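You operate a simulated robot arm through the tools that you are given. There is no shell and no other tool.

You run a simulated two-armed robot. Do the job below in one go: nothing can be reset, and whatever is moved stays where it is left.

JOB
Stack the finest sieve on the catch tray and the coarsest on top, clamp them and try the shaker.
Fine: switch it on till it shakes, then off again; the clamp stays on HOLD.

Only the result counts: the job must be done as asked and must still hold three seconds after the hand-in. Knocking over, shifting, dropping, spilling or breaking anything else fails it.

ROBOT AND FRAMES
Two 7-joint arms with two-finger parallel grippers on one trunk that stands fixed in place. Base frame: the origin is at the foot of the trunk, x ahead of it, y to its left, z up. Units: mm, degrees, N and s.
The left shoulder is at [50, 209, 1096], the right one opposite. With the tool pointing down near the work surface each hand reaches from about 100 to 900 mm from the base axis, measured 20 degrees to its own side. Payload 4.4 kg a hand.
The TCP of each hand is the grasp point between the finger pads, 23 mm short of the fingertips. In the tool frame z runs along the fingers and y along their closing line. The gripper opens to 94 mm. The fingers are 38 mm wide and 10 mm thick; the gripper's body (54 by 96 mm) begins 39 mm behind the TCP.
Orientation is that of the tool frame in the base frame, as a unit quaternion [x, y, z, w]. With the fingers straight down and closing along the base's y, the tool's x points along the base's -x, its y along +y and its z along -z.

CONTROLS
- The arms move only by the tool play_rows. It takes "left_plan", "right_plan" or both (then of equal length, played together; a hand with none holds still); each is a list of rows, each a list of 7 numbers: the shift along the base's x, y, z in mm, then the turn, a rotation vector about the base's x, y, z in degrees, then the finger opening in mm, from 0 to 94. In form: [[x, y, z, ax, ay, az, claw], ...]. A call has 1 to 20 rows; each row shifts and turns the commanded pose from where the row before left it. Each row takes 0.2 s and may step no farther than 50 mm and 8.6 degrees from the row before; otherwise, or with a gripper value out of range, the whole call is refused. Where a pose cannot be reached the arm comes as near as it can. A force on the tool above 90 N (or 10 N above the force at the start of the call, whichever is more), or a blocked arm, ends the call early, and 0.2 s more pass. Each finger travels about 108 mm/s and halts on what it meets, pressing with about 29 N; the grip force reading is that of the motor and also rises with nothing between the fingers. The clock runs only during rows and for 0.2 s after the last one: add rows that do not move to give the fingers time. The reply holds the time, the measured pose of the TCP, the force on the tool along the base axes, the opening and the grip force, in the units named above and with some noise, with the torque about the TCP (base axes, N m) and any sound that the robot's microphone picked up.
- Cameras (640 x 400 px; columns grow to the right, rows downward): "scene" is now at [139.7, -37, 1283.8]; the picture's right is [-0.40, -0.92, 0.00], its down [-0.38, 0.16, -0.91] and it looks along [0.84, -0.37, -0.41] (base axes); focal length 349 px, centre (320, 200). "left" rides on the left gripper at [86, -16, -75] in its tool frame; the picture's right is [0.18, 0.98, 0.00], its down [-0.58, 0.11, -0.81] and it looks along [-0.79, 0.15, 0.59] (tool axes); focal length 243 px, centre (320, 200). "right" rides on the right gripper at [86, 16, -74] in its tool frame; the picture's right is [-0.18, 0.98, 0.00], its down [-0.58, -0.11, -0.81] and it looks along [-0.79, -0.15, 0.59] (tool axes); focal length 243 px, centre (320, 200). There is no depth. A picture from a camera that has moved, and an enlarged one, comes with that camera's place and axes in the base frame and with its lens. The place of the scene camera against the robot may be out by one fixed shift of up to 18 mm in any direction.
- grab_frame(camera): a new picture of that camera. It takes no simulated time.
- slide_trunk(by): slides the trunk up (or, below 0, down) by that many mm; the arms and the scene camera ride with it, the base frame stays. It gives what a move gives, with no picture.
- head_to(pan, tilt): turns the head with the scene camera to pan (to the left, within 80 degrees either way) and tilt (down, from -29 to 69), counted from straight ahead of the robot. It gives what a move gives.
- inspect(camera, box): a new picture of the part [left, top, right, bottom] of that camera's present view, enlarged. It takes no simulated time.
- job_done(): hands the job in; it is judged then, once.

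Places have to be worked out from the pictures, the camera data and where the tool is seen. Open the grippers and draw the arms clear of the work before you hand the job in, unless the task says otherwise.

The tools are called after "Call:" by a JSON object that holds its "op" and its "data". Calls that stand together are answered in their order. play_rows: Moves the arms, as the interface text tells. Its arguments: {"type":"object","properties":{"left_plan":{"type":"array","items":{"type":"array","items":{"type":"number"}}},"right_plan":{"type":"array","items":{"type":"array","items":{"type":"number"}}}},"required":[]} The other tools are called the same way: slide_trunk (by) slides the trunk up or down; head_to (pan, tilt) turns the head that bears the scene camera; grab_frame (camera) takes a picture; inspect (camera, box) takes an enlarged picture of a part of a camera's view; job_done () hands the job in.

At the start:

```text
time: 0.0
left_tool_pos: [617.6, -27.3, 1095.6]
left_ee_rot: [0.001, 1.0, 0.0, 0.0]
left_wrist_force: [-0.4, -0.1, 0.1]
left_moment: [-0.01, -0.02, 0.0]
left_finger_gap: 93.9
left_finger_force: 0.1
right_tool_pos: [332.7, -389.4, 1040.6]
right_ee_rot: [-0.001, 1.0, 0.0, 0.0]
right_wrist_force: [-0.5, -0.1, -0.4]
right_moment: [0.02, -0.01, -0.02]
right_finger_gap: 94.0
right_finger_force: 0.0
trunk travel left (down, up): [-175.0, 388.0]
head pan, tilt: [-23.6, 24.2]
```

scene: 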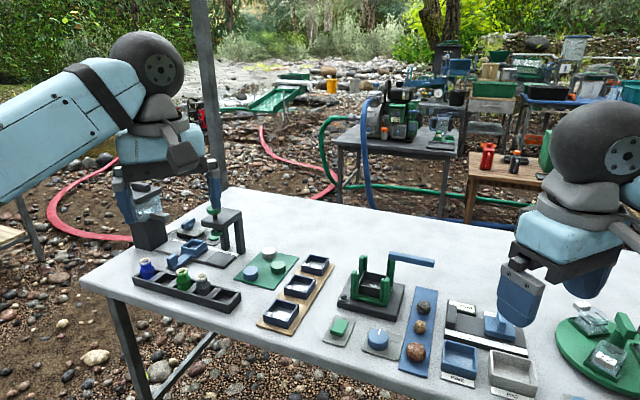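
right: 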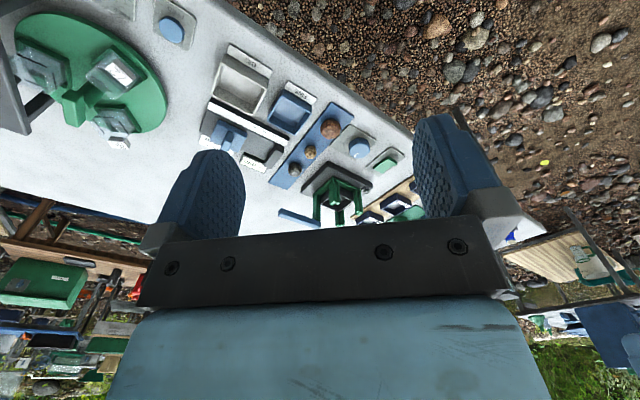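
left: 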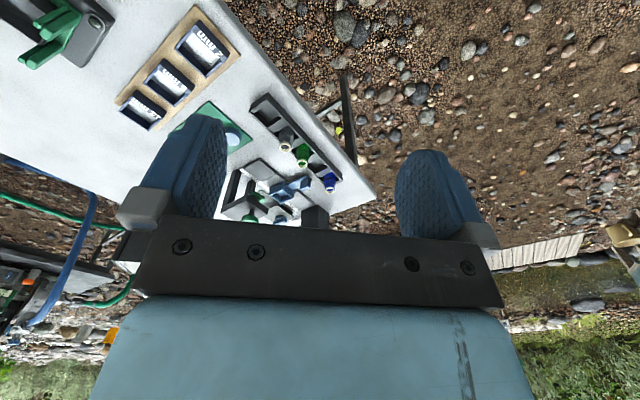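

I see a table with three sieves on a tan strip, a shaker with a green clamp frame and blue lever, and other things. I'll look closer at the sieves and the shaker first.

Call:
{"op": "inspect", "data": {"camera": "scene", "box": [230, 230, 450, 370]}}

Call:
{"op": "inspect", "data": {"camera": "left", "box": [0, 0, 260, 160]}}

Call:
{"op": "inspect", "data": {"camera": "right", "box": [240, 100, 440, 230]}}

```text
2.86 times, centred on (340, 300) of scene
camera zoom: at [139.7, -37.0, 1283.8], right [-0.4, -0.92, 0.0], down [-0.38, 0.16, -0.91], along [0.84, -0.37, -0.41], focal length 997 px, centre (263, -86)
```

zoom: 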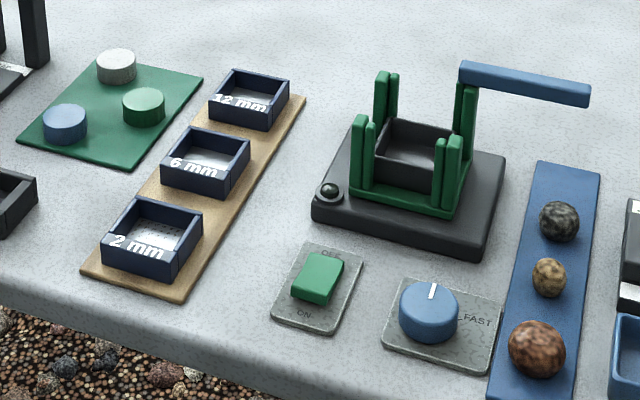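

```text
2.46 times, centred on (130, 80) of left
camera zoom: at [529.5, -43.4, 1170.7], right [-0.18, 0.98, 0.0], down [0.58, 0.11, 0.81], along [0.79, 0.15, -0.59], focal length 597 px, centre (788, 495)
```

zoom: 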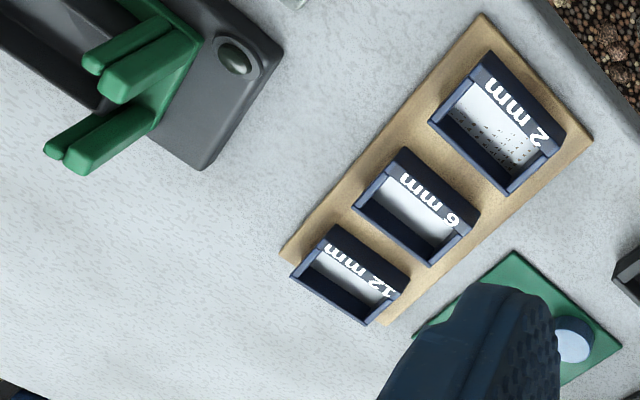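

```text
3.08 times, centred on (340, 165) of right
camera zoom: at [245.2, -372.9, 1113.3], right [0.18, 0.98, 0.0], down [0.58, -0.11, 0.81], along [0.79, -0.15, -0.59], focal length 746 px, centre (258, 308)
```

zoom: 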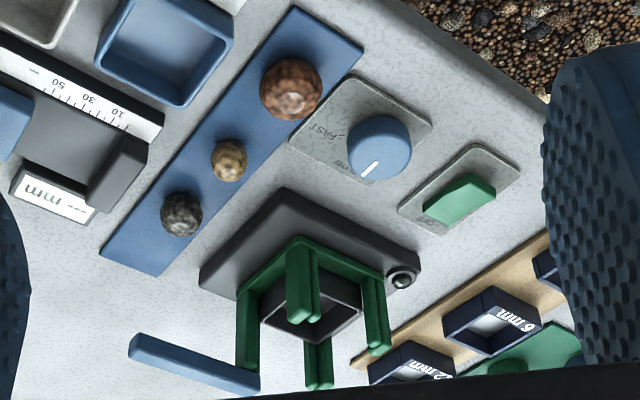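

Rough triangulation puts the sieves around x 740–875, y -200 to -345, z ≈ 730 and the shaker near (695, -415). I'll tilt the head down to centre the work area and see it from there.

Call:
{"op": "head_to", "data": {"pan": -26, "tilt": 38}}

Call:
{"op": "grab_frame", "data": {"camera": "scene"}}

Call:
{"op": "inspect", "data": {"camera": "scene", "box": [320, 130, 480, 230]}}

Call:
{"op": "inspect", "data": {"camera": "scene", "box": [220, 130, 380, 230]}}

```text
time: 0.8
left_tool_pos: [618.6, -27.3, 1095.5]
left_ee_rot: [0.0, 1.0, -0.001, 0.0]
left_wrist_force: [0.0, -0.6, 0.6]
left_moment: [0.0, -0.01, 0.02]
left_finger_gap: 94.1
left_finger_force: 0.0
right_tool_pos: [331.3, -389.7, 1041.1]
right_ee_rot: [0.0, 1.0, 0.0, 0.0]
right_wrist_force: [0.2, 1.0, -0.3]
right_moment: [-0.05, 0.01, 0.0]
right_finger_gap: 94.3
right_finger_force: 0.0
trunk travel left (down, up): [-175.0, 388.0]
head pan, tilt: [-26.0, 38.0]
```

```text
taken
camera scene: at [132.7, -37.8, 1262.2], right [-0.44, -0.9, 0.0], down [-0.55, 0.27, -0.79], along [0.71, -0.35, -0.62], focal length 349 px, centre (320, 200)
```

scene: 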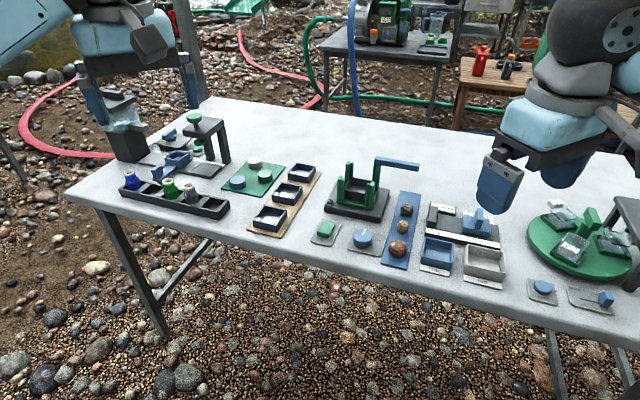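

```text
4.00 times, centred on (400, 180) of scene
camera zoom: at [132.7, -37.8, 1262.2], right [-0.44, -0.9, 0.0], down [-0.55, 0.27, -0.79], along [0.71, -0.35, -0.62], focal length 1396 px, centre (0, 280)
```

zoom: 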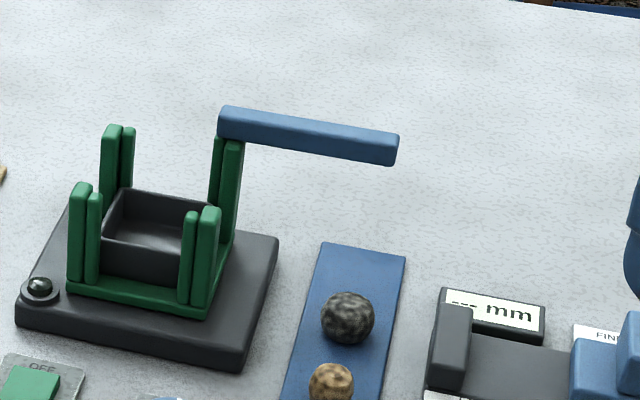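

```text
4.00 times, centred on (300, 180) of scene
camera zoom: at [132.7, -37.8, 1262.2], right [-0.44, -0.9, 0.0], down [-0.55, 0.27, -0.79], along [0.71, -0.35, -0.62], focal length 1396 px, centre (400, 280)
```

zoom: 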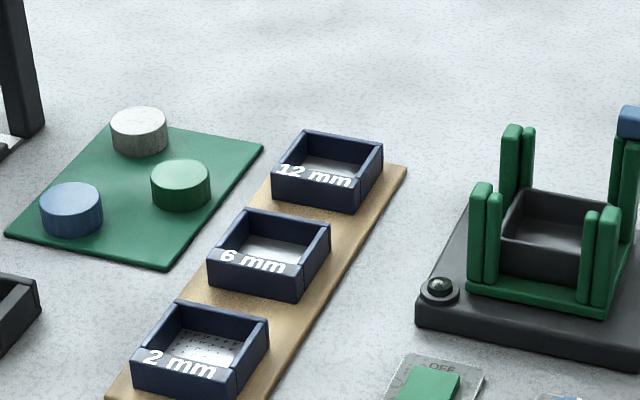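

The clamp looks like a blue swing bar on the shaker's rear-right post. I move the right hand forward so its camera sees the shaker and sieves from near.

Call:
{"op": "play_rows", "data": {"right_plan": [[42, 0, -15, 0, 0, 0, 94], [42, 0, -20, 0, 0, 0, 94], [42, 0, -20, 0, 0, 0, 94], [42, 0, -20, 0, 0, 0, 94]]}}

Call:
{"op": "grab_frame", "data": {"camera": "right"}}

Call:
{"op": "inspect", "data": {"camera": "right", "box": [200, 60, 440, 210]}}

```text
time: 1.8
left_tool_pos: [617.1, -27.4, 1094.9]
left_ee_rot: [0.0, 1.0, 0.0, 0.001]
left_wrist_force: [-0.1, 0.2, -0.2]
left_moment: [-0.02, -0.04, -0.01]
left_finger_gap: 94.0
left_finger_force: 0.0
right_tool_pos: [500.1, -389.3, 963.8]
right_ee_rot: [0.001, 1.0, -0.001, -0.001]
right_wrist_force: [0.3, -0.5, -0.5]
right_moment: [0.01, 0.0, 0.01]
right_finger_gap: 93.9
right_finger_force: 0.1
trunk travel left (down, up): [-175.0, 388.0]
head pan, tilt: [-26.0, 38.0]
```

```text
taken
camera right: at [413.9, -372.5, 1038.3], right [0.18, 0.98, 0.0], down [0.58, -0.11, 0.81], along [0.79, -0.15, -0.59], focal length 243 px, centre (320, 200)
```

right: 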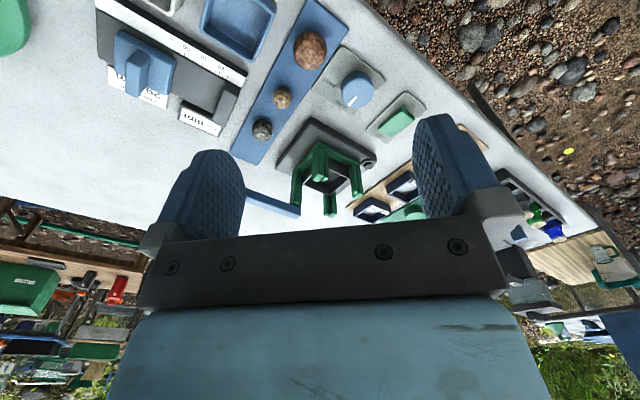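

```text
2.67 times, centred on (320, 135) of right
camera zoom: at [413.9, -372.5, 1038.3], right [0.18, 0.98, 0.0], down [0.58, -0.11, 0.81], along [0.79, -0.15, -0.59], focal length 647 px, centre (320, 373)
```

zoom: 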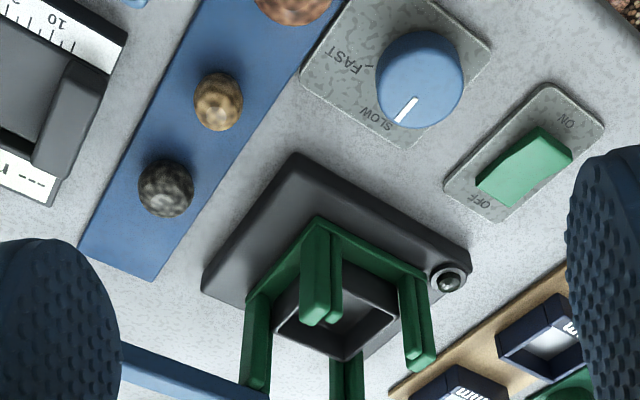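

From two right-camera views the mat/table top is z ≈ 712 and the shaker base spans about x 625–780, y -500 to -330, turned ~45°. Next I go nearer to see the three sieves and their orientation.

Call:
{"op": "play_rows", "data": {"right_plan": [[33, 23, -4, 0, 0, 0, 94], [33, 23, -16, 0, 0, 0, 94], [33, 23, -16, 0, 0, 0, 94], [33, 23, -16, 0, 0, 0, 94], [34, 23, -16, 0, 0, 0, 94], [34, 22, -16, 0, 0, 0, 94], [0, 0, 0, 0, 0, 0, 94]]}}

Call:
{"op": "grab_frame", "data": {"camera": "right"}}

Call:
{"op": "inspect", "data": {"camera": "right", "box": [220, 60, 440, 200]}}

Call:
{"op": "inspect", "data": {"camera": "right", "box": [40, 20, 260, 160]}}

```text
time: 3.4
left_tool_pos: [617.3, -28.0, 1096.6]
left_ee_rot: [0.001, 1.0, 0.001, 0.001]
left_wrist_force: [0.0, -0.2, -0.6]
left_moment: [-0.02, -0.02, -0.02]
left_finger_gap: 94.0
left_finger_force: 0.1
right_tool_pos: [698.6, -251.1, 880.3]
right_ee_rot: [0.001, 1.0, 0.0, 0.0]
right_wrist_force: [0.2, 0.0, 0.0]
right_moment: [-0.02, 0.01, 0.0]
right_finger_gap: 93.8
right_finger_force: 0.0
trunk travel left (down, up): [-175.0, 388.0]
head pan, tilt: [-26.0, 38.0]
```

```text
taken
camera right: at [612.6, -236.0, 953.9], right [0.18, 0.98, 0.0], down [0.58, -0.11, 0.81], along [0.79, -0.15, -0.59], focal length 243 px, centre (320, 200)
```

right: 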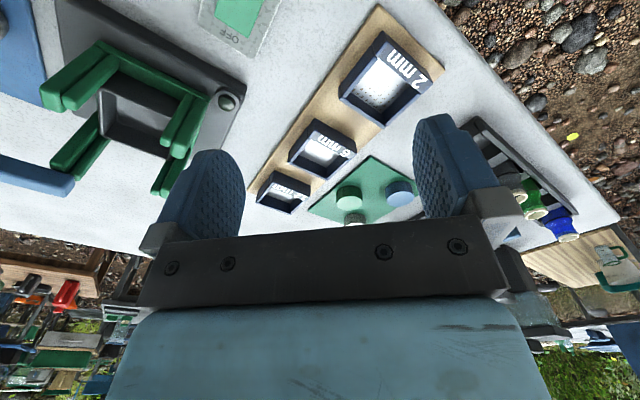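

```text
2.86 times, centred on (330, 130) of right
camera zoom: at [612.6, -236.0, 953.9], right [0.18, 0.98, 0.0], down [0.58, -0.11, 0.81], along [0.79, -0.15, -0.59], focal length 693 px, centre (291, 400)
```

zoom: 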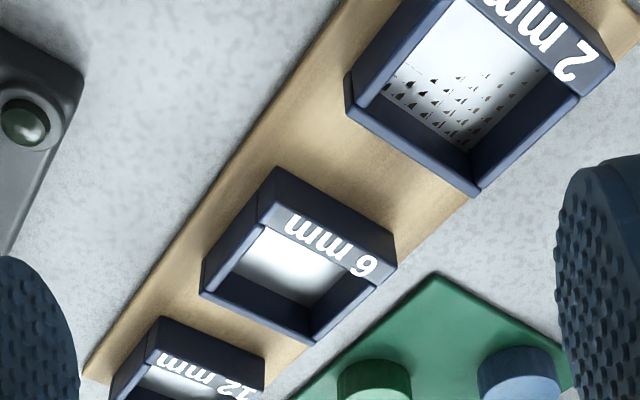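

```text
2.86 times, centred on (150, 90) of right
camera zoom: at [612.6, -236.0, 953.9], right [0.18, 0.98, 0.0], down [0.58, -0.11, 0.81], along [0.79, -0.15, -0.59], focal length 693 px, centre (806, 514)
```

zoom: 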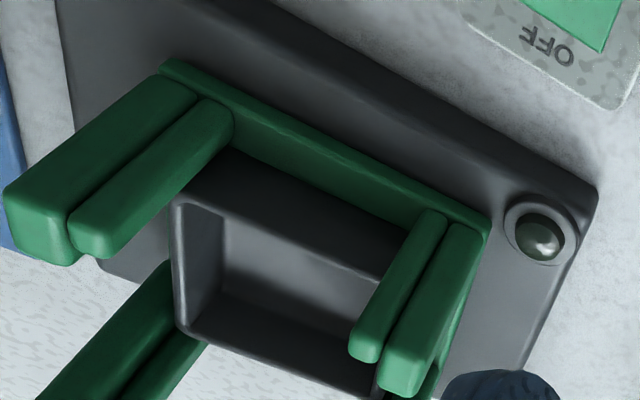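

The sieves are square, about 60–65 mm, turned ~44°. I zoom harder on each sieve and the shaker to get the corner positions.

Call:
{"op": "inspect", "data": {"camera": "right", "box": [280, 110, 370, 190]}}

Call:
{"op": "inspect", "data": {"camera": "right", "box": [330, 20, 450, 130]}}

Call:
{"op": "inspect", "data": {"camera": "right", "box": [245, 150, 335, 220]}}

Call:
{"op": "inspect", "data": {"camera": "scene", "box": [310, 210, 390, 260]}}

Call:
{"op": "inspect", "data": {"camera": "scene", "box": [320, 150, 430, 220]}}

```text
5.00 times, centred on (325, 150) of right
camera zoom: at [612.6, -236.0, 953.9], right [0.18, 0.98, 0.0], down [0.58, -0.11, 0.81], along [0.79, -0.15, -0.59], focal length 1213 px, centre (295, 450)
```

zoom: 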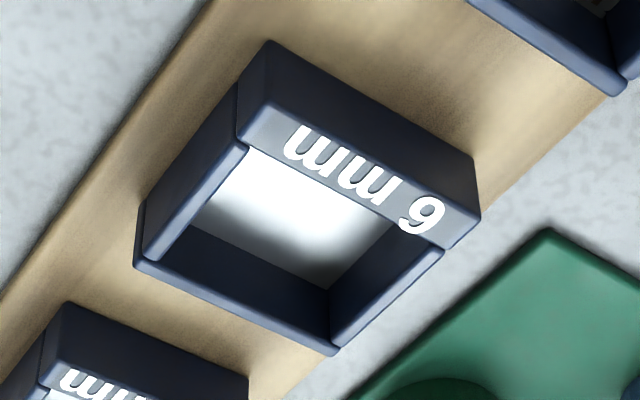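

```text
3.64 times, centred on (390, 75) of right
camera zoom: at [612.6, -236.0, 953.9], right [0.18, 0.98, 0.0], down [0.58, -0.11, 0.81], along [0.79, -0.15, -0.59], focal length 882 px, centre (66, 654)
```

zoom: 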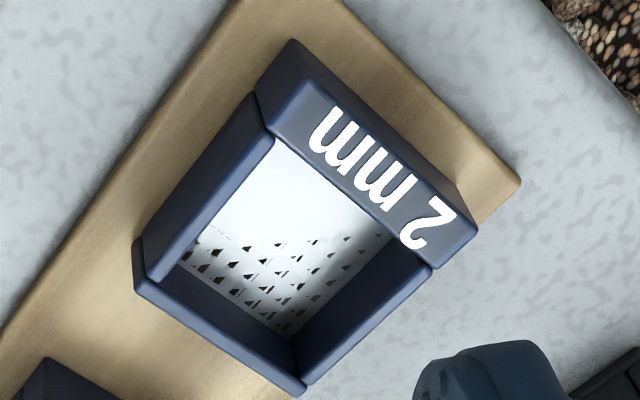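

```text
5.71 times, centred on (290, 185) of right
camera zoom: at [612.6, -236.0, 953.9], right [0.18, 0.98, 0.0], down [0.58, -0.11, 0.81], along [0.79, -0.15, -0.59], focal length 1386 px, centre (491, 286)
```

zoom: 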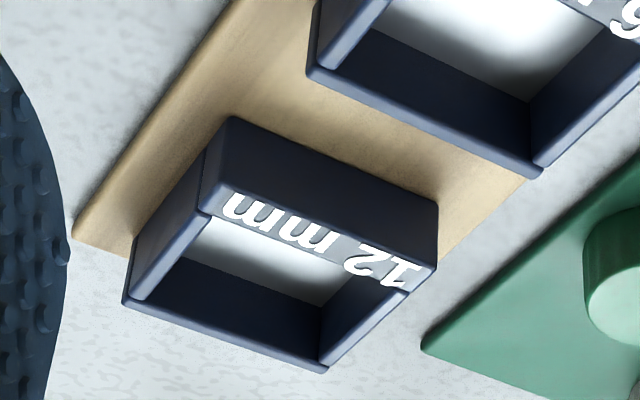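

```text
8.00 times, centred on (350, 235) of scene
camera zoom: at [132.5, -37.9, 1262.2], right [-0.44, -0.9, 0.0], down [-0.55, 0.27, -0.79], along [0.71, -0.35, -0.62], focal length 2792 px, centre (80, -80)
```

zoom: 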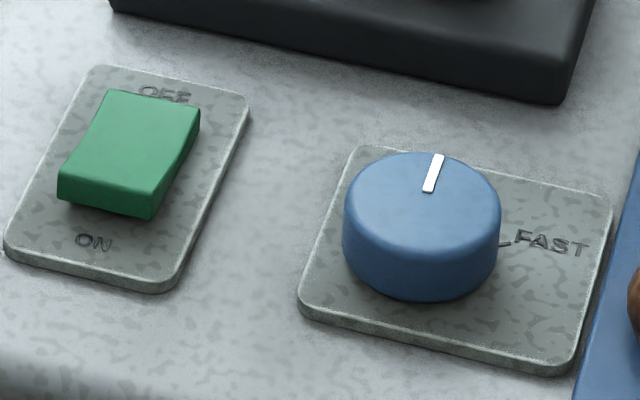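

```text
5.71 times, centred on (375, 185) of scene
camera zoom: at [132.5, -37.9, 1262.2], right [-0.44, -0.9, 0.0], down [-0.55, 0.27, -0.79], along [0.71, -0.35, -0.62], focal length 1994 px, centre (6, 286)
```

zoom: 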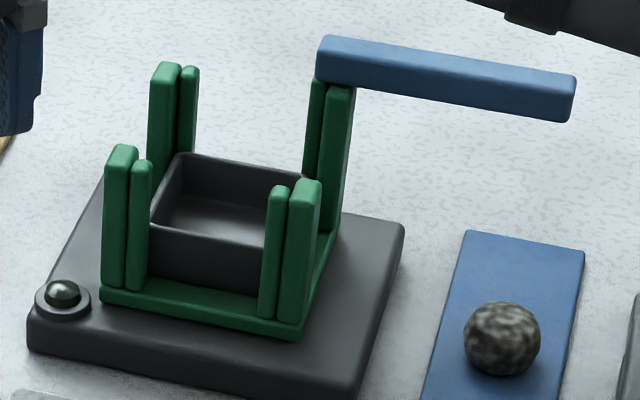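

The wide wall of each sieve carries the label; sieve height ≈ 22 mm, 6 mm sieve centre ≈ (821,-274). Now I move over to look at the shaker and the clamp bar, to measure how high the bar sits above the tray.

Call:
{"op": "play_rows", "data": {"right_plan": [[-12, -38, 8, 0, 0, 0, 94], [-12, -38, 8, 0, 0, 0, 94], [-12, -38, 8, 0, 0, 0, 94], [-12, -38, 8, 0, 0, 0, 94], [-12, -38, 8, 0, 0, 0, 94], [0, 0, 0, 0, 0, 0, 94]]}}

Call:
{"op": "grab_frame", "data": {"camera": "right"}}

Call:
{"op": "inspect", "data": {"camera": "right", "box": [220, 70, 440, 220]}}

```text
time: 4.8
left_tool_pos: [616.0, -27.9, 1095.9]
left_ee_rot: [0.0, 1.0, -0.001, 0.0]
left_wrist_force: [0.9, 0.3, 0.5]
left_moment: [-0.01, 0.0, 0.03]
left_finger_gap: 94.0
left_finger_force: 0.0
right_tool_pos: [640.4, -444.0, 921.2]
right_ee_rot: [0.0, 1.0, -0.001, -0.001]
right_wrist_force: [-0.2, 0.7, 0.3]
right_moment: [0.02, 0.05, 0.01]
right_finger_gap: 94.0
right_finger_force: 0.0
trunk travel left (down, up): [-175.0, 388.0]
head pan, tilt: [-26.0, 38.0]
```

```text
taken
camera right: at [553.5, -426.4, 994.9], right [0.18, 0.98, 0.0], down [0.58, -0.11, 0.81], along [0.79, -0.15, -0.59], focal length 243 px, centre (320, 200)
```

right: 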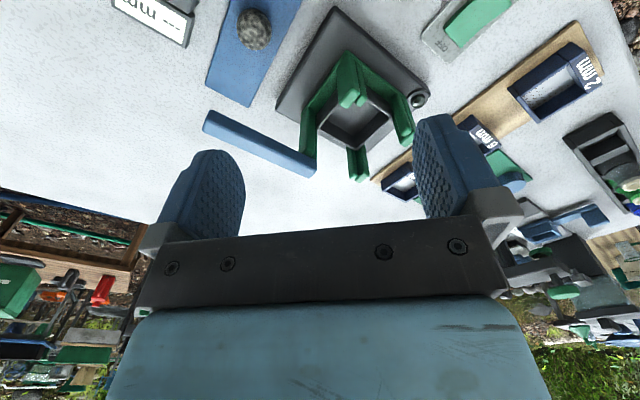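

```text
2.67 times, centred on (330, 145) of right
camera zoom: at [553.5, -426.4, 994.9], right [0.18, 0.98, 0.0], down [0.58, -0.11, 0.81], along [0.79, -0.15, -0.59], focal length 647 px, centre (293, 347)
```

zoom: 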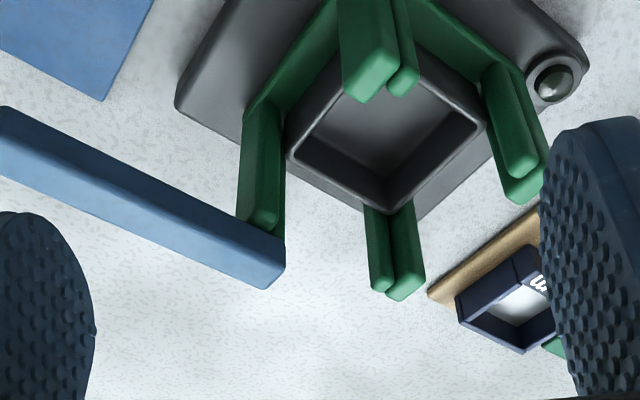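

The tray centre is near (725,-419), ~60 mm square, at roughly 45°; posts leave about 50 mm gaps on each side. I turn the right hand -45° to line up with the sieves and look at the shaker from that side.

Call:
{"op": "play_rows", "data": {"right_plan": [[4, 20, 0, 0, 0, -7.5, 94], [4, 20, 0, 0, 0, -7.5, 94], [4, 20, 0, 0, 0, -7.5, 94], [3, 20, 0, 0, 0, -7.5, 94], [3, 20, 0, 0, 0, -7.5, 94], [3, 18, 0, 0, 0, -7.5, 94], [0, 0, 0, 0, 0, 0, 94]]}}

Call:
{"op": "grab_frame", "data": {"camera": "right"}}

Call:
{"op": "inspect", "data": {"camera": "right", "box": [240, 70, 400, 200]}}

```text
time: 6.4
left_tool_pos: [616.6, -26.8, 1095.6]
left_ee_rot: [-0.001, 1.0, 0.0, 0.0]
left_wrist_force: [-0.4, 0.4, -0.2]
left_moment: [0.02, 0.03, 0.0]
left_finger_gap: 93.9
left_finger_force: 0.1
right_tool_pos: [660.1, -324.5, 920.2]
right_ee_rot: [0.383, 0.924, 0.0, 0.0]
right_wrist_force: [-1.0, 0.8, -1.2]
right_moment: [-0.02, 0.0, -0.01]
right_finger_gap: 94.0
right_finger_force: 0.1
trunk travel left (down, up): [-175.0, 388.0]
head pan, tilt: [-26.0, 38.0]
```

```text
taken
camera right: at [611.4, -251.4, 994.1], right [0.83, 0.56, 0.0], down [0.33, -0.49, 0.81], along [0.45, -0.67, -0.59], focal length 243 px, centre (320, 200)
```

right: 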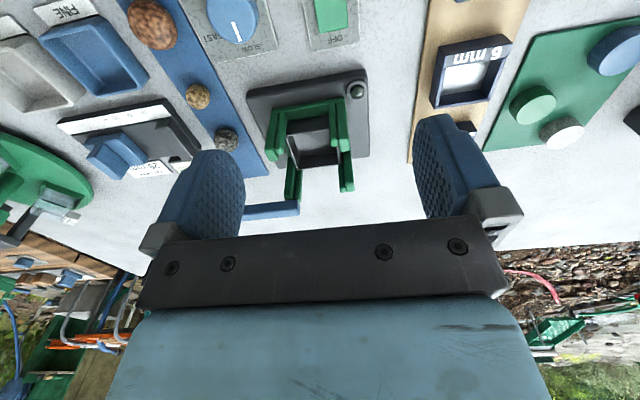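

```text
3.08 times, centred on (320, 135) of right
camera zoom: at [611.4, -251.4, 994.1], right [0.83, 0.56, 0.0], down [0.33, -0.49, 0.81], along [0.45, -0.67, -0.59], focal length 746 px, centre (320, 400)
```

zoom: 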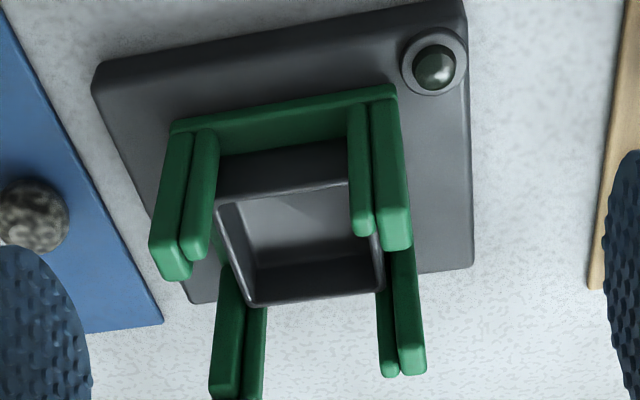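

Triangulation gives: tray centre ≈ (720,-420), tray rim z ≈ 772, posts up to ≈ 810, bar underside ≈ 817. With ~22 mm sieves, exactly two (2 mm, then 12 mm) fit under the bar, matching the wording. I hover above the 2 mm sieve at ≈ (744.5,-198).

Call:
{"op": "play_rows", "data": {"right_plan": [[21, 31, -10, 0, 0, 0, 94], [21, 31, -20, 0, 0, 0, 94], [21, 32, -20, 0, 0, 0, 94], [21, 32, -20, 0, 0, 0, 94], [0, 0, -20, 0, 0, 0, 94], [0, 0, 0, 0, 0, 0, 94]]}}

Call:
{"op": "grab_frame", "data": {"camera": "right"}}

Call:
{"op": "inspect", "data": {"camera": "scene", "box": [200, 120, 400, 245]}}

```text
time: 7.8
left_tool_pos: [616.9, -27.2, 1096.5]
left_ee_rot: [0.0, 1.0, 0.0, 0.0]
left_wrist_force: [0.5, 0.0, 0.0]
left_moment: [0.0, 0.03, 0.0]
left_finger_gap: 93.8
left_finger_force: 0.1
right_tool_pos: [744.6, -198.4, 829.9]
right_ee_rot: [0.383, 0.924, 0.0, 0.0]
right_wrist_force: [-0.2, 0.1, -0.2]
right_moment: [0.02, 0.0, 0.01]
right_finger_gap: 94.1
right_finger_force: 0.0
trunk travel left (down, up): [-175.0, 388.0]
head pan, tilt: [-26.0, 38.0]
```

```text
taken
camera right: at [694.7, -126.0, 904.1], right [0.83, 0.56, 0.0], down [0.33, -0.49, 0.81], along [0.46, -0.67, -0.59], focal length 243 px, centre (320, 200)
```

right: 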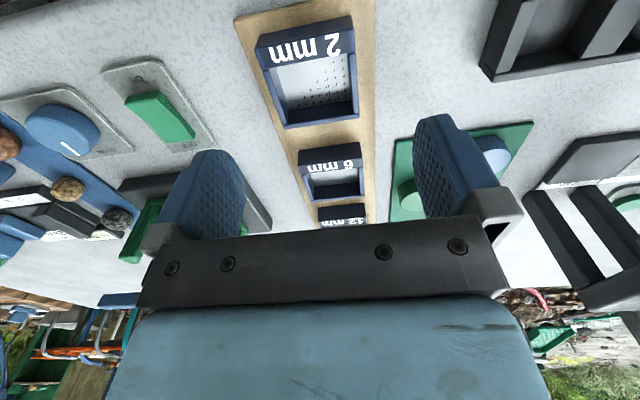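

```text
3.20 times, centred on (300, 182) of scene
camera zoom: at [132.6, -37.6, 1262.2], right [-0.44, -0.9, 0.0], down [-0.55, 0.27, -0.79], along [0.71, -0.35, -0.62], focal length 1117 px, centre (384, 256)
```

zoom: 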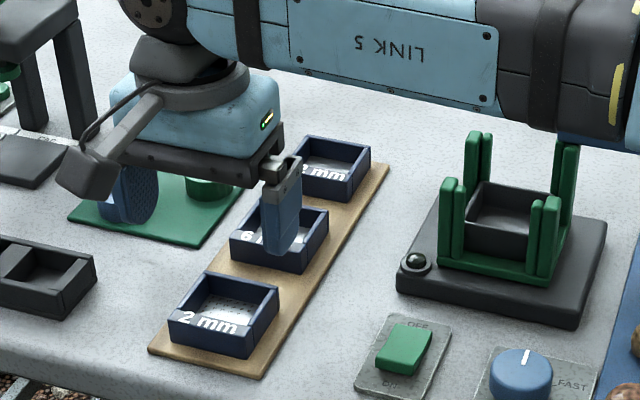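

The fingers' line-up with the sieve looks close; I zoom in to get the residual offset.

Call:
{"op": "inspect", "data": {"camera": "right", "box": [240, 0, 380, 140]}}

```text
2.86 times, centred on (310, 70) of right
camera zoom: at [694.7, -126.0, 904.1], right [0.83, 0.56, 0.0], down [0.33, -0.49, 0.81], along [0.46, -0.67, -0.59], focal length 693 px, centre (349, 571)
```

zoom: 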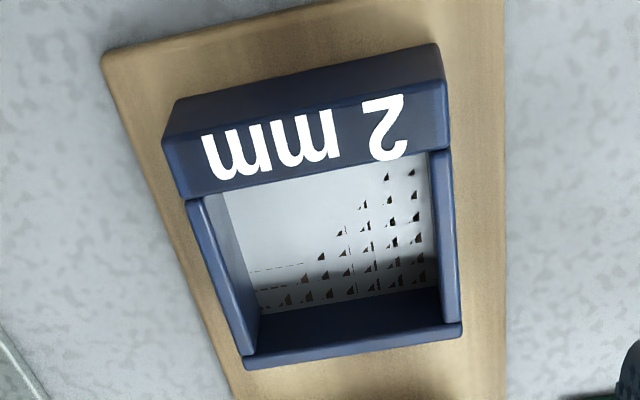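

Corners put the 2 mm sieve centre at ≈ (743.5,-205.5), 63 mm square at 44.5°. I shift over it and go part way down, then check again.

Call:
{"op": "play_rows", "data": {"right_plan": [[-1, -7, 0, 0, 0, 0, 94], [0, 0, -20, 0, 0, 0, 94], [0, 0, -20, 0, 0, 0, 94], [0, 0, 0, 0, 0, 0, 94]]}}

Call:
{"op": "inspect", "data": {"camera": "right", "box": [200, 0, 460, 170]}}

Call:
{"op": "inspect", "data": {"camera": "scene", "box": [220, 160, 320, 240]}}

```text
time: 8.8
left_tool_pos: [617.3, -26.8, 1094.7]
left_ee_rot: [0.0, 1.0, 0.0, -0.001]
left_wrist_force: [0.9, 0.4, -0.8]
left_moment: [0.01, 0.03, 0.0]
left_finger_gap: 93.9
left_finger_force: 0.2
right_tool_pos: [744.0, -205.7, 790.0]
right_ee_rot: [0.382, 0.924, 0.0, 0.0]
right_wrist_force: [0.6, -0.3, 0.1]
right_moment: [0.01, 0.0, 0.01]
right_finger_gap: 93.9
right_finger_force: 0.0
trunk travel left (down, up): [-175.0, 388.0]
head pan, tilt: [-26.0, 38.0]
```

```text
2.35 times, centred on (330, 85) of right
camera zoom: at [694.3, -132.5, 864.0], right [0.83, 0.56, 0.0], down [0.33, -0.49, 0.81], along [0.46, -0.67, -0.59], focal length 571 px, centre (296, 471)
```

zoom: 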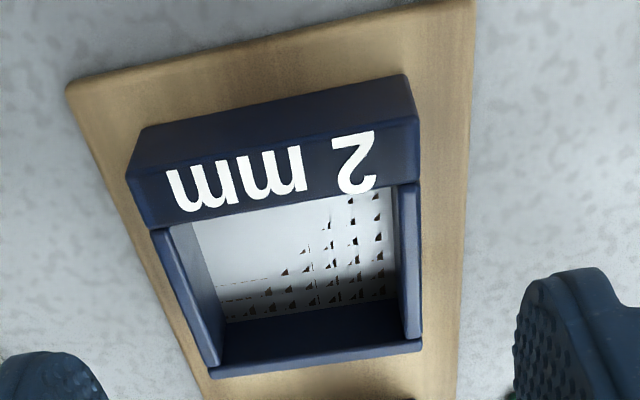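

```text
5.00 times, centred on (270, 200) of scene
camera zoom: at [132.6, -37.8, 1262.2], right [-0.44, -0.9, 0.0], down [-0.55, 0.27, -0.79], along [0.71, -0.35, -0.62], focal length 1745 px, centre (570, 200)
```

zoom: 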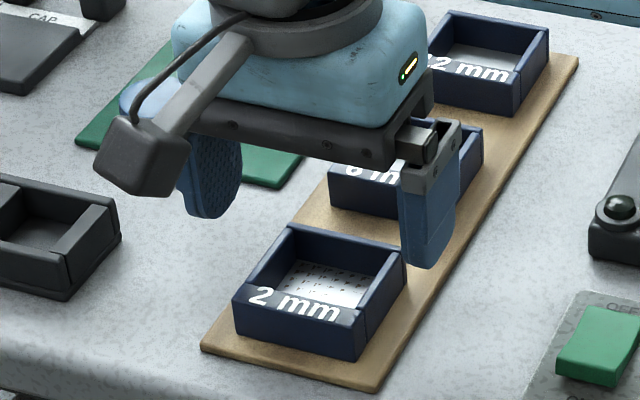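

Sieve centre ≈ (743.6,-205.4), rim z ≈ 738, right under the TCP. I go down to z ≈ 747 (tips ~14 mm over the walls) and close.

Call:
{"op": "play_rows", "data": {"right_plan": [[0, 0, -15, 0, 0, 0, 94], [0, 0, -15, 0, 0, 0, 94], [0, 0, -13, 0, 0, 0, 94], [0, 0, 0, 0, 0, 0, 94], [0, 0, 0, 0, 0, 0, 70], [0, 0, 0, 0, 0, 0, 55], [0, 0, 0, 0, 0, 0, 50], [0, 0, 0, 0, 0, 0, 50]]}}

Call:
{"op": "inspect", "data": {"camera": "right", "box": [200, 0, 460, 170]}}

Call:
{"op": "inspect", "data": {"camera": "scene", "box": [220, 160, 320, 240]}}

```text
time: 10.6
left_tool_pos: [617.4, -26.0, 1095.1]
left_ee_rot: [0.001, 1.0, 0.0, 0.0]
left_wrist_force: [0.1, 1.1, -0.4]
left_moment: [-0.03, 0.02, 0.02]
left_finger_gap: 94.0
left_finger_force: 0.0
right_tool_pos: [743.9, -205.2, 746.6]
right_ee_rot: [0.382, 0.924, 0.0, -0.001]
right_wrist_force: [11.5, 9.3, -5.5]
right_moment: [1.65, -2.16, -0.28]
right_finger_gap: 87.7
right_finger_force: 44.9
trunk travel left (down, up): [-175.0, 388.0]
head pan, tilt: [-26.0, 38.0]
```

```text
2.35 times, centred on (330, 85) of right
camera zoom: at [694.5, -132.3, 820.8], right [0.82, 0.57, 0.0], down [0.33, -0.49, 0.81], along [0.46, -0.66, -0.59], focal length 571 px, centre (296, 471)
```

zoom: 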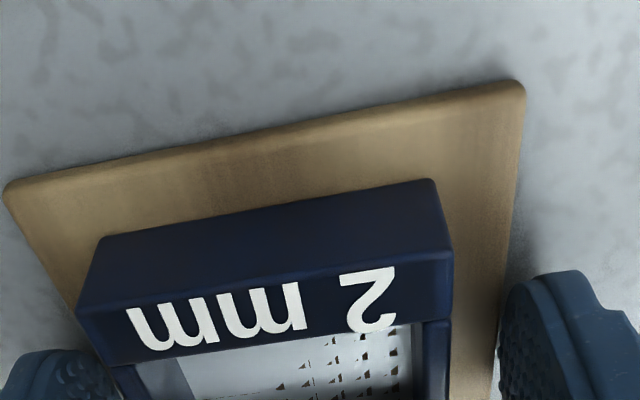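

```text
5.00 times, centred on (270, 200) of scene
camera zoom: at [133.8, -37.6, 1262.0], right [-0.44, -0.9, 0.0], down [-0.55, 0.27, -0.79], along [0.71, -0.35, -0.62], focal length 1745 px, centre (570, 200)
```

zoom: 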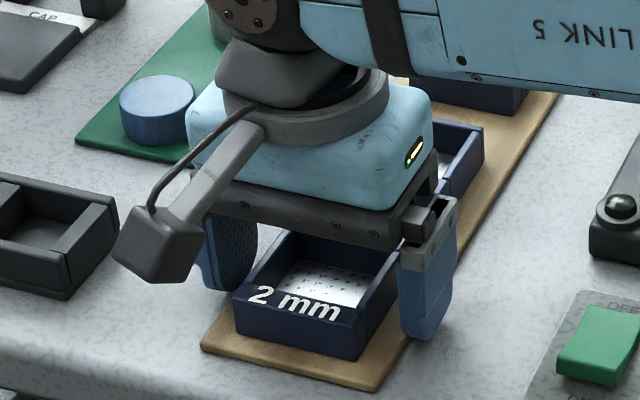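

The gap stopped at 87.7 mm with a sideways force (~15 N), although the walls should be ~12 mm from each finger; something is blocking. I look closely before moving anything.

Call:
{"op": "grab_frame", "data": {"camera": "right"}}

Call:
{"op": "inspect", "data": {"camera": "right", "box": [130, 100, 320, 240]}}

Call:
{"op": "inspect", "data": {"camera": "scene", "box": [250, 180, 320, 240]}}

Call:
{"op": "grab_frame", "data": {"camera": "scene"}}

Call:
{"op": "grab_frame", "data": {"camera": "left"}}

```text
taken
camera right: at [694.5, -132.3, 820.8], right [0.82, 0.57, 0.0], down [0.33, -0.49, 0.81], along [0.46, -0.66, -0.59], focal length 243 px, centre (320, 200)
```

right: 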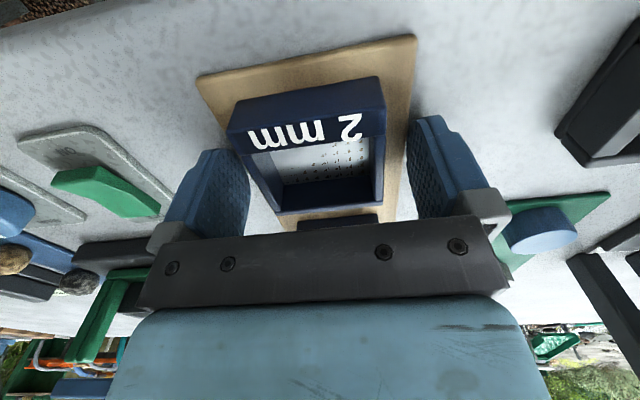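

```text
2.86 times, centred on (225, 170) of right
camera zoom: at [694.5, -132.3, 820.8], right [0.82, 0.57, 0.0], down [0.33, -0.49, 0.81], along [0.46, -0.66, -0.59], focal length 693 px, centre (591, 286)
```

zoom: 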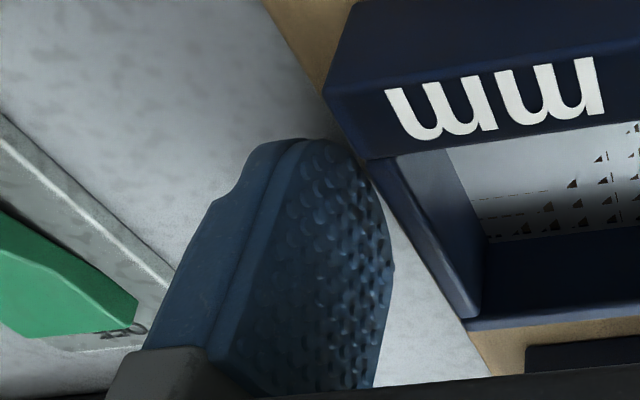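

```text
6.67 times, centred on (285, 210) of scene
camera zoom: at [133.8, -37.6, 1262.0], right [-0.44, -0.9, 0.0], down [-0.55, 0.27, -0.79], along [0.71, -0.35, -0.62], focal length 2327 px, centre (553, 133)
```

zoom: 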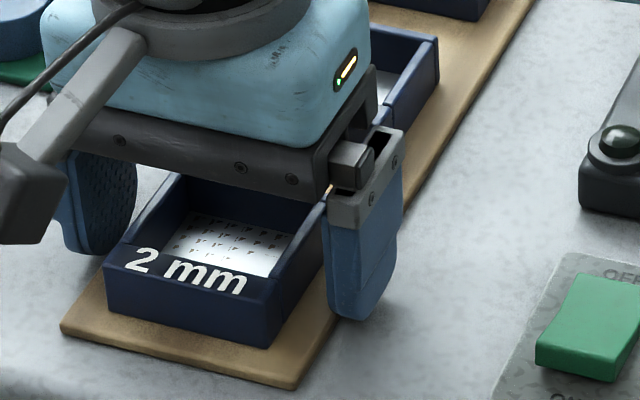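

```text
taken
camera scene: at [133.8, -37.6, 1262.0], right [-0.44, -0.9, 0.0], down [-0.55, 0.27, -0.79], along [0.71, -0.35, -0.62], focal length 349 px, centre (320, 200)
```

scene: 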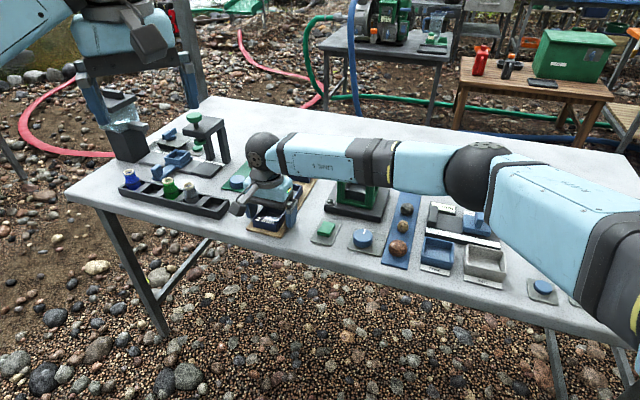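

```text
taken
camera left: at [530.5, -43.2, 1170.1], right [-0.18, 0.98, 0.0], down [0.58, 0.11, 0.81], along [0.79, 0.15, -0.59], focal length 243 px, centre (320, 200)
```

left: 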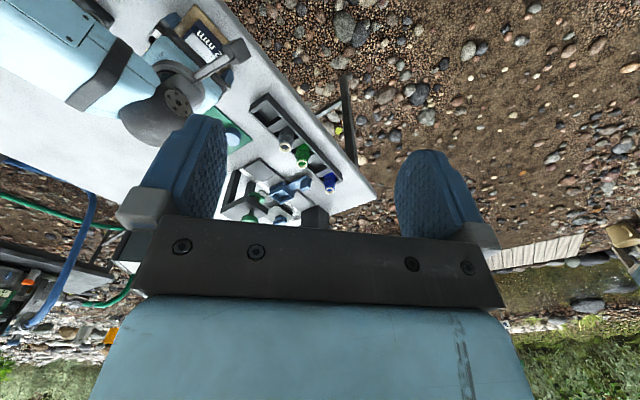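

The force points toward +45°, so the far-side (right) finger in this view may be touching something. I zoom in there.

Call:
{"op": "inspect", "data": {"camera": "right", "box": [340, 90, 520, 230]}}

Call:
{"op": "inspect", "data": {"camera": "left", "box": [130, 0, 270, 100]}}

Call:
{"op": "inspect", "data": {"camera": "scene", "box": [240, 120, 400, 240]}}

```text
2.86 times, centred on (430, 160) of right
camera zoom: at [694.5, -132.3, 820.8], right [0.82, 0.57, 0.0], down [0.33, -0.49, 0.81], along [0.46, -0.66, -0.59], focal length 693 px, centre (6, 314)
```

zoom: 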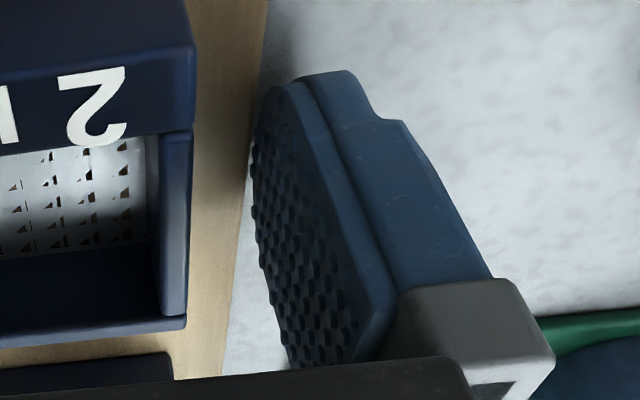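

```text
4.00 times, centred on (200, 50) of left
camera zoom: at [530.5, -43.2, 1170.1], right [-0.18, 0.98, 0.0], down [0.58, 0.11, 0.81], along [0.79, 0.15, -0.59], focal length 970 px, centre (800, 800)
```

zoom: 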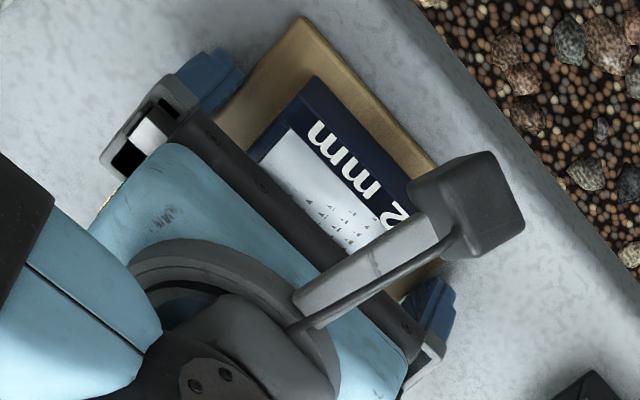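

```text
3.33 times, centred on (320, 180) of scene
camera zoom: at [133.8, -37.6, 1262.0], right [-0.44, -0.9, 0.0], down [-0.55, 0.27, -0.79], along [0.71, -0.35, -0.62], focal length 1163 px, centre (320, 267)
```

zoom: 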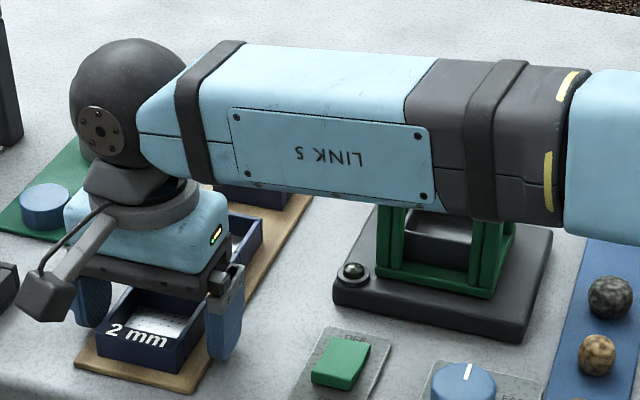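

Re-triangulating from the last three heights: board top ≈ 721.5, sieve rim ≈ 747, sieve ≈ 59 mm square with centre ≈ (740.1,-200.2). The fingers were squeezing the board's edges. I open, rise ~10 mm, shift, and check.

Call:
{"op": "play_rows", "data": {"right_plan": [[0, 0, 0, 0, 0, 0, 94], [0, 0, 0, 0, 0, 0, 94], [0, 0, 10, 0, 0, 0, 94], [-3.8, 5, 0, 0, 0, 0, 94], [0, 0, 0, 0, 0, 0, 94]]}}

Call:
{"op": "inspect", "data": {"camera": "right", "box": [180, 0, 480, 220]}}

Call:
{"op": "inspect", "data": {"camera": "scene", "box": [220, 160, 320, 240]}}

```text
time: 11.8
left_tool_pos: [616.6, -27.6, 1096.2]
left_ee_rot: [0.0, 1.0, 0.0, 0.0]
left_wrist_force: [0.7, 0.1, 0.0]
left_moment: [-0.01, -0.02, -0.01]
left_finger_gap: 94.0
left_finger_force: 0.0
right_tool_pos: [740.6, -201.3, 758.6]
right_ee_rot: [0.382, 0.924, 0.0, 0.0]
right_wrist_force: [0.6, 0.6, -0.8]
right_moment: [0.0, -0.01, 0.0]
right_finger_gap: 94.1
right_finger_force: 0.1
trunk travel left (down, up): [-175.0, 388.0]
head pan, tilt: [-26.0, 38.0]
```

```text
1.82 times, centred on (330, 110) of right
camera zoom: at [690.3, -127.5, 831.6], right [0.83, 0.56, 0.0], down [0.33, -0.49, 0.81], along [0.46, -0.67, -0.59], focal length 441 px, centre (302, 364)
```

zoom: 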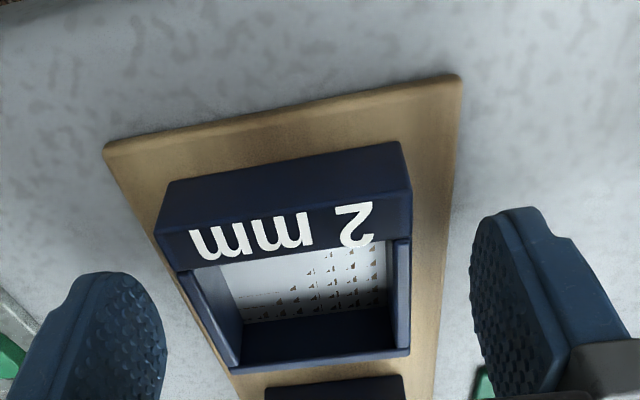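

```text
5.00 times, centred on (270, 200) of scene
camera zoom: at [132.6, -37.8, 1262.2], right [-0.44, -0.9, 0.0], down [-0.55, 0.27, -0.79], along [0.71, -0.35, -0.62], focal length 1745 px, centre (570, 200)
```

zoom: 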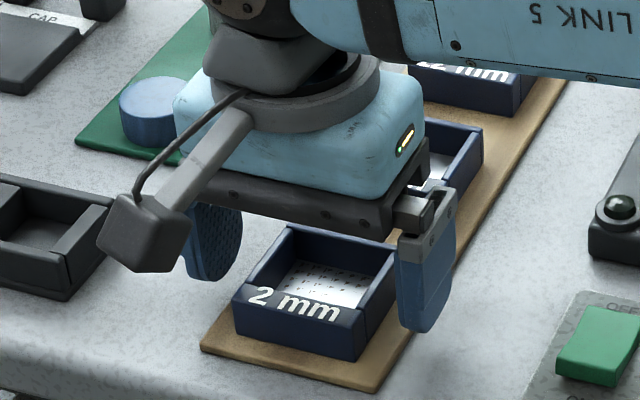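

The hand is clear of the board and centred. I lower 2 mm and close on the sieve.

Call:
{"op": "play_rows", "data": {"right_plan": [[0, 0.8, -2, 0, 0, 0, 94], [0, 0, 0, 0, 0, 0, 80], [0, 0, 0, 0, 0, 0, 66], [0, 0, 0, 0, 0, 0, 52], [0, 0, 0, 0, 0, 0, 50], [0, 0, 0, 0, 0, 0, 50]]}}

Call:
{"op": "inspect", "data": {"camera": "right", "box": [180, 0, 480, 220]}}

```text
time: 13.2
left_tool_pos: [617.6, -27.5, 1096.3]
left_ee_rot: [0.0, 1.0, 0.0, 0.0]
left_wrist_force: [0.1, 0.6, 0.6]
left_moment: [-0.02, 0.01, 0.0]
left_finger_gap: 94.0
left_finger_force: 0.2
right_tool_pos: [740.4, -200.0, 755.8]
right_ee_rot: [0.383, 0.924, -0.001, 0.0]
right_wrist_force: [1.0, 0.4, 0.2]
right_moment: [0.0, -0.04, -0.02]
right_finger_gap: 59.3
right_finger_force: 29.0
trunk travel left (down, up): [-175.0, 388.0]
head pan, tilt: [-26.0, 38.0]
```

```text
1.82 times, centred on (330, 110) of right
camera zoom: at [690.2, -126.6, 829.4], right [0.83, 0.56, 0.0], down [0.33, -0.49, 0.81], along [0.46, -0.67, -0.59], focal length 441 px, centre (302, 364)
```

zoom: 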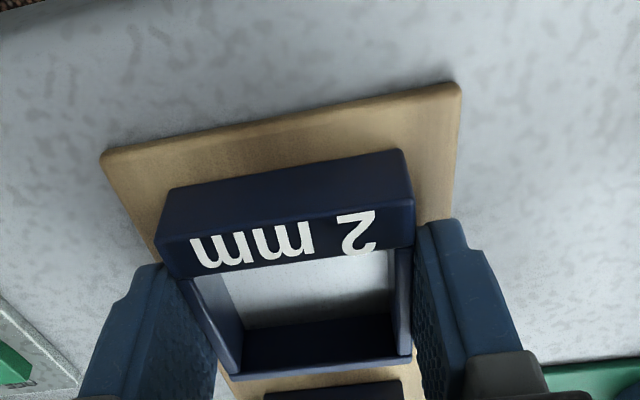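

Sieve is held (gap 59.3 mm). I lift it straight up and carry it over to the shaker, staying well above the posts.

Call:
{"op": "play_rows", "data": {"right_plan": [[0, 0, 10, 0, 0, 0, 50], [0, 0, 25, 0, 0, 0, 50], [0, 0, 35, 0, 0, 0, 50], [0, 0, 35, 0, 0, 0, 50], [0, 0, 35, 0, 0, 0, 50], [-1, -15, 10, 0, 0, 0, 50], [-3, -35, 0, 0, 0, 0, 50], [-4, -40, 0, 0, 0, 0, 50], [-4, -40, 0, 0, 0, 0, 50], [-4, -40, 0, 0, 0, 0, 50], [-3, -35, 0, 0, 0, 0, 50], [-1, -15, 0, 0, 0, 0, 50], [0, 0, 0, 0, 0, 0, 50]]}}

Call:
{"op": "grab_frame", "data": {"camera": "right"}}

Call:
{"op": "inspect", "data": {"camera": "scene", "box": [280, 100, 460, 240]}}

Call:
{"op": "inspect", "data": {"camera": "scene", "box": [220, 130, 340, 240]}}

```text
time: 16.0
left_tool_pos: [616.2, -28.1, 1095.8]
left_ee_rot: [0.0, 1.0, 0.0, 0.0]
left_wrist_force: [0.0, -0.5, -0.2]
left_moment: [0.05, -0.01, 0.01]
left_finger_gap: 94.1
left_finger_force: 0.0
right_tool_pos: [720.3, -419.5, 905.3]
right_ee_rot: [0.383, 0.924, 0.0, -0.001]
right_wrist_force: [0.1, 0.1, -0.6]
right_moment: [-0.04, -0.02, -0.02]
right_finger_gap: 59.3
right_finger_force: 28.6
trunk travel left (down, up): [-175.0, 388.0]
head pan, tilt: [-26.0, 38.0]
```

```text
taken
camera right: at [670.4, -347.0, 978.9], right [0.83, 0.56, 0.0], down [0.33, -0.49, 0.81], along [0.46, -0.67, -0.59], focal length 243 px, centre (320, 200)
```

right: 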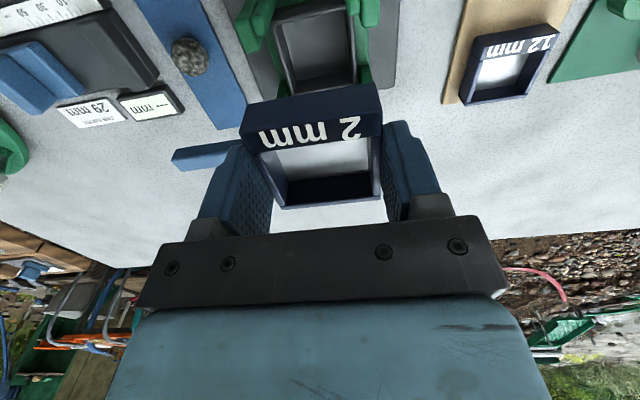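

```text
2.86 times, centred on (370, 170) of scene
camera zoom: at [132.7, -37.8, 1262.2], right [-0.44, -0.9, 0.0], down [-0.55, 0.27, -0.79], along [0.71, -0.35, -0.62], focal length 997 px, centre (177, 286)
```

zoom: 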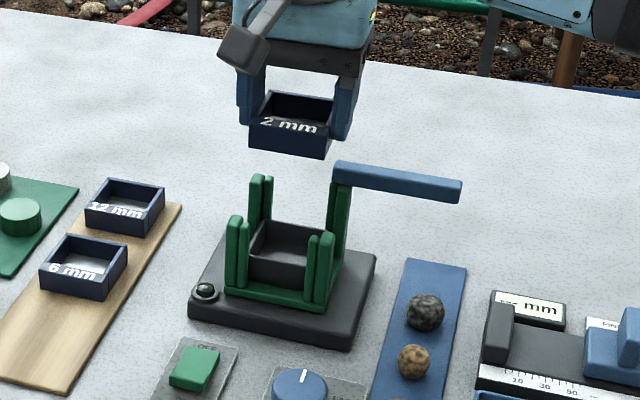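

```text
3.64 times, centred on (280, 185) of scene
camera zoom: at [132.7, -37.8, 1262.2], right [-0.44, -0.9, 0.0], down [-0.55, 0.27, -0.79], along [0.71, -0.35, -0.62], focal length 1269 px, centre (466, 254)
```

zoom: 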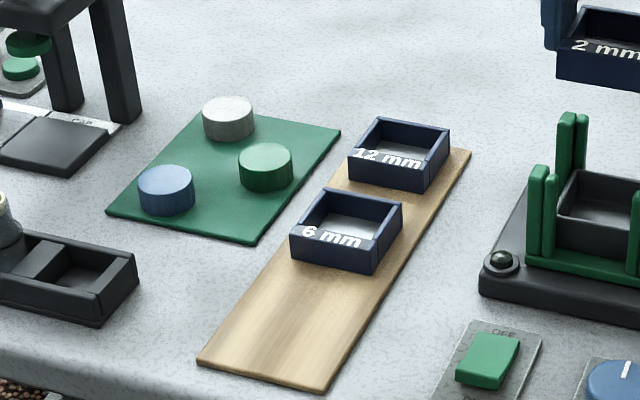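

The sieve is held level and nothing else moved. I zoom in to the posts and tray beneath to refine the target.

Call:
{"op": "inspect", "data": {"camera": "right", "box": [220, 0, 400, 110]}}

Call:
{"op": "inspect", "data": {"camera": "scene", "box": [330, 140, 420, 220]}}

```text
3.56 times, centred on (310, 55) of right
camera zoom: at [670.4, -347.0, 978.9], right [0.83, 0.56, 0.0], down [0.33, -0.49, 0.81], along [0.46, -0.67, -0.59], focal length 863 px, centre (356, 716)
```

zoom: 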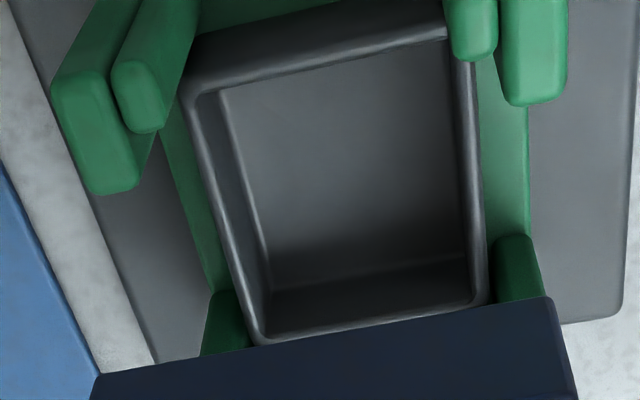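

```text
5.00 times, centred on (375, 180) of scene
camera zoom: at [132.7, -37.8, 1262.2], right [-0.44, -0.9, 0.0], down [-0.55, 0.27, -0.79], along [0.71, -0.35, -0.62], focal length 1745 px, centre (45, 300)
```

zoom: 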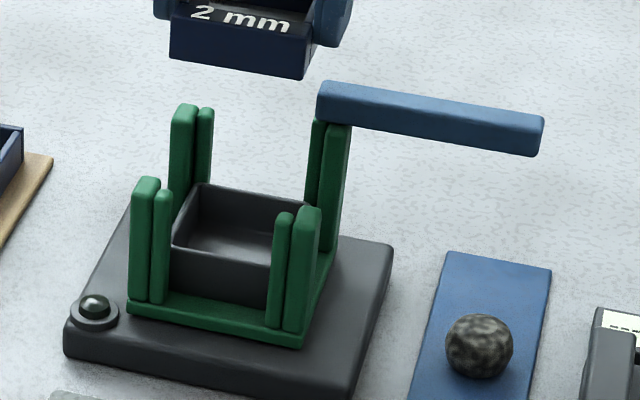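

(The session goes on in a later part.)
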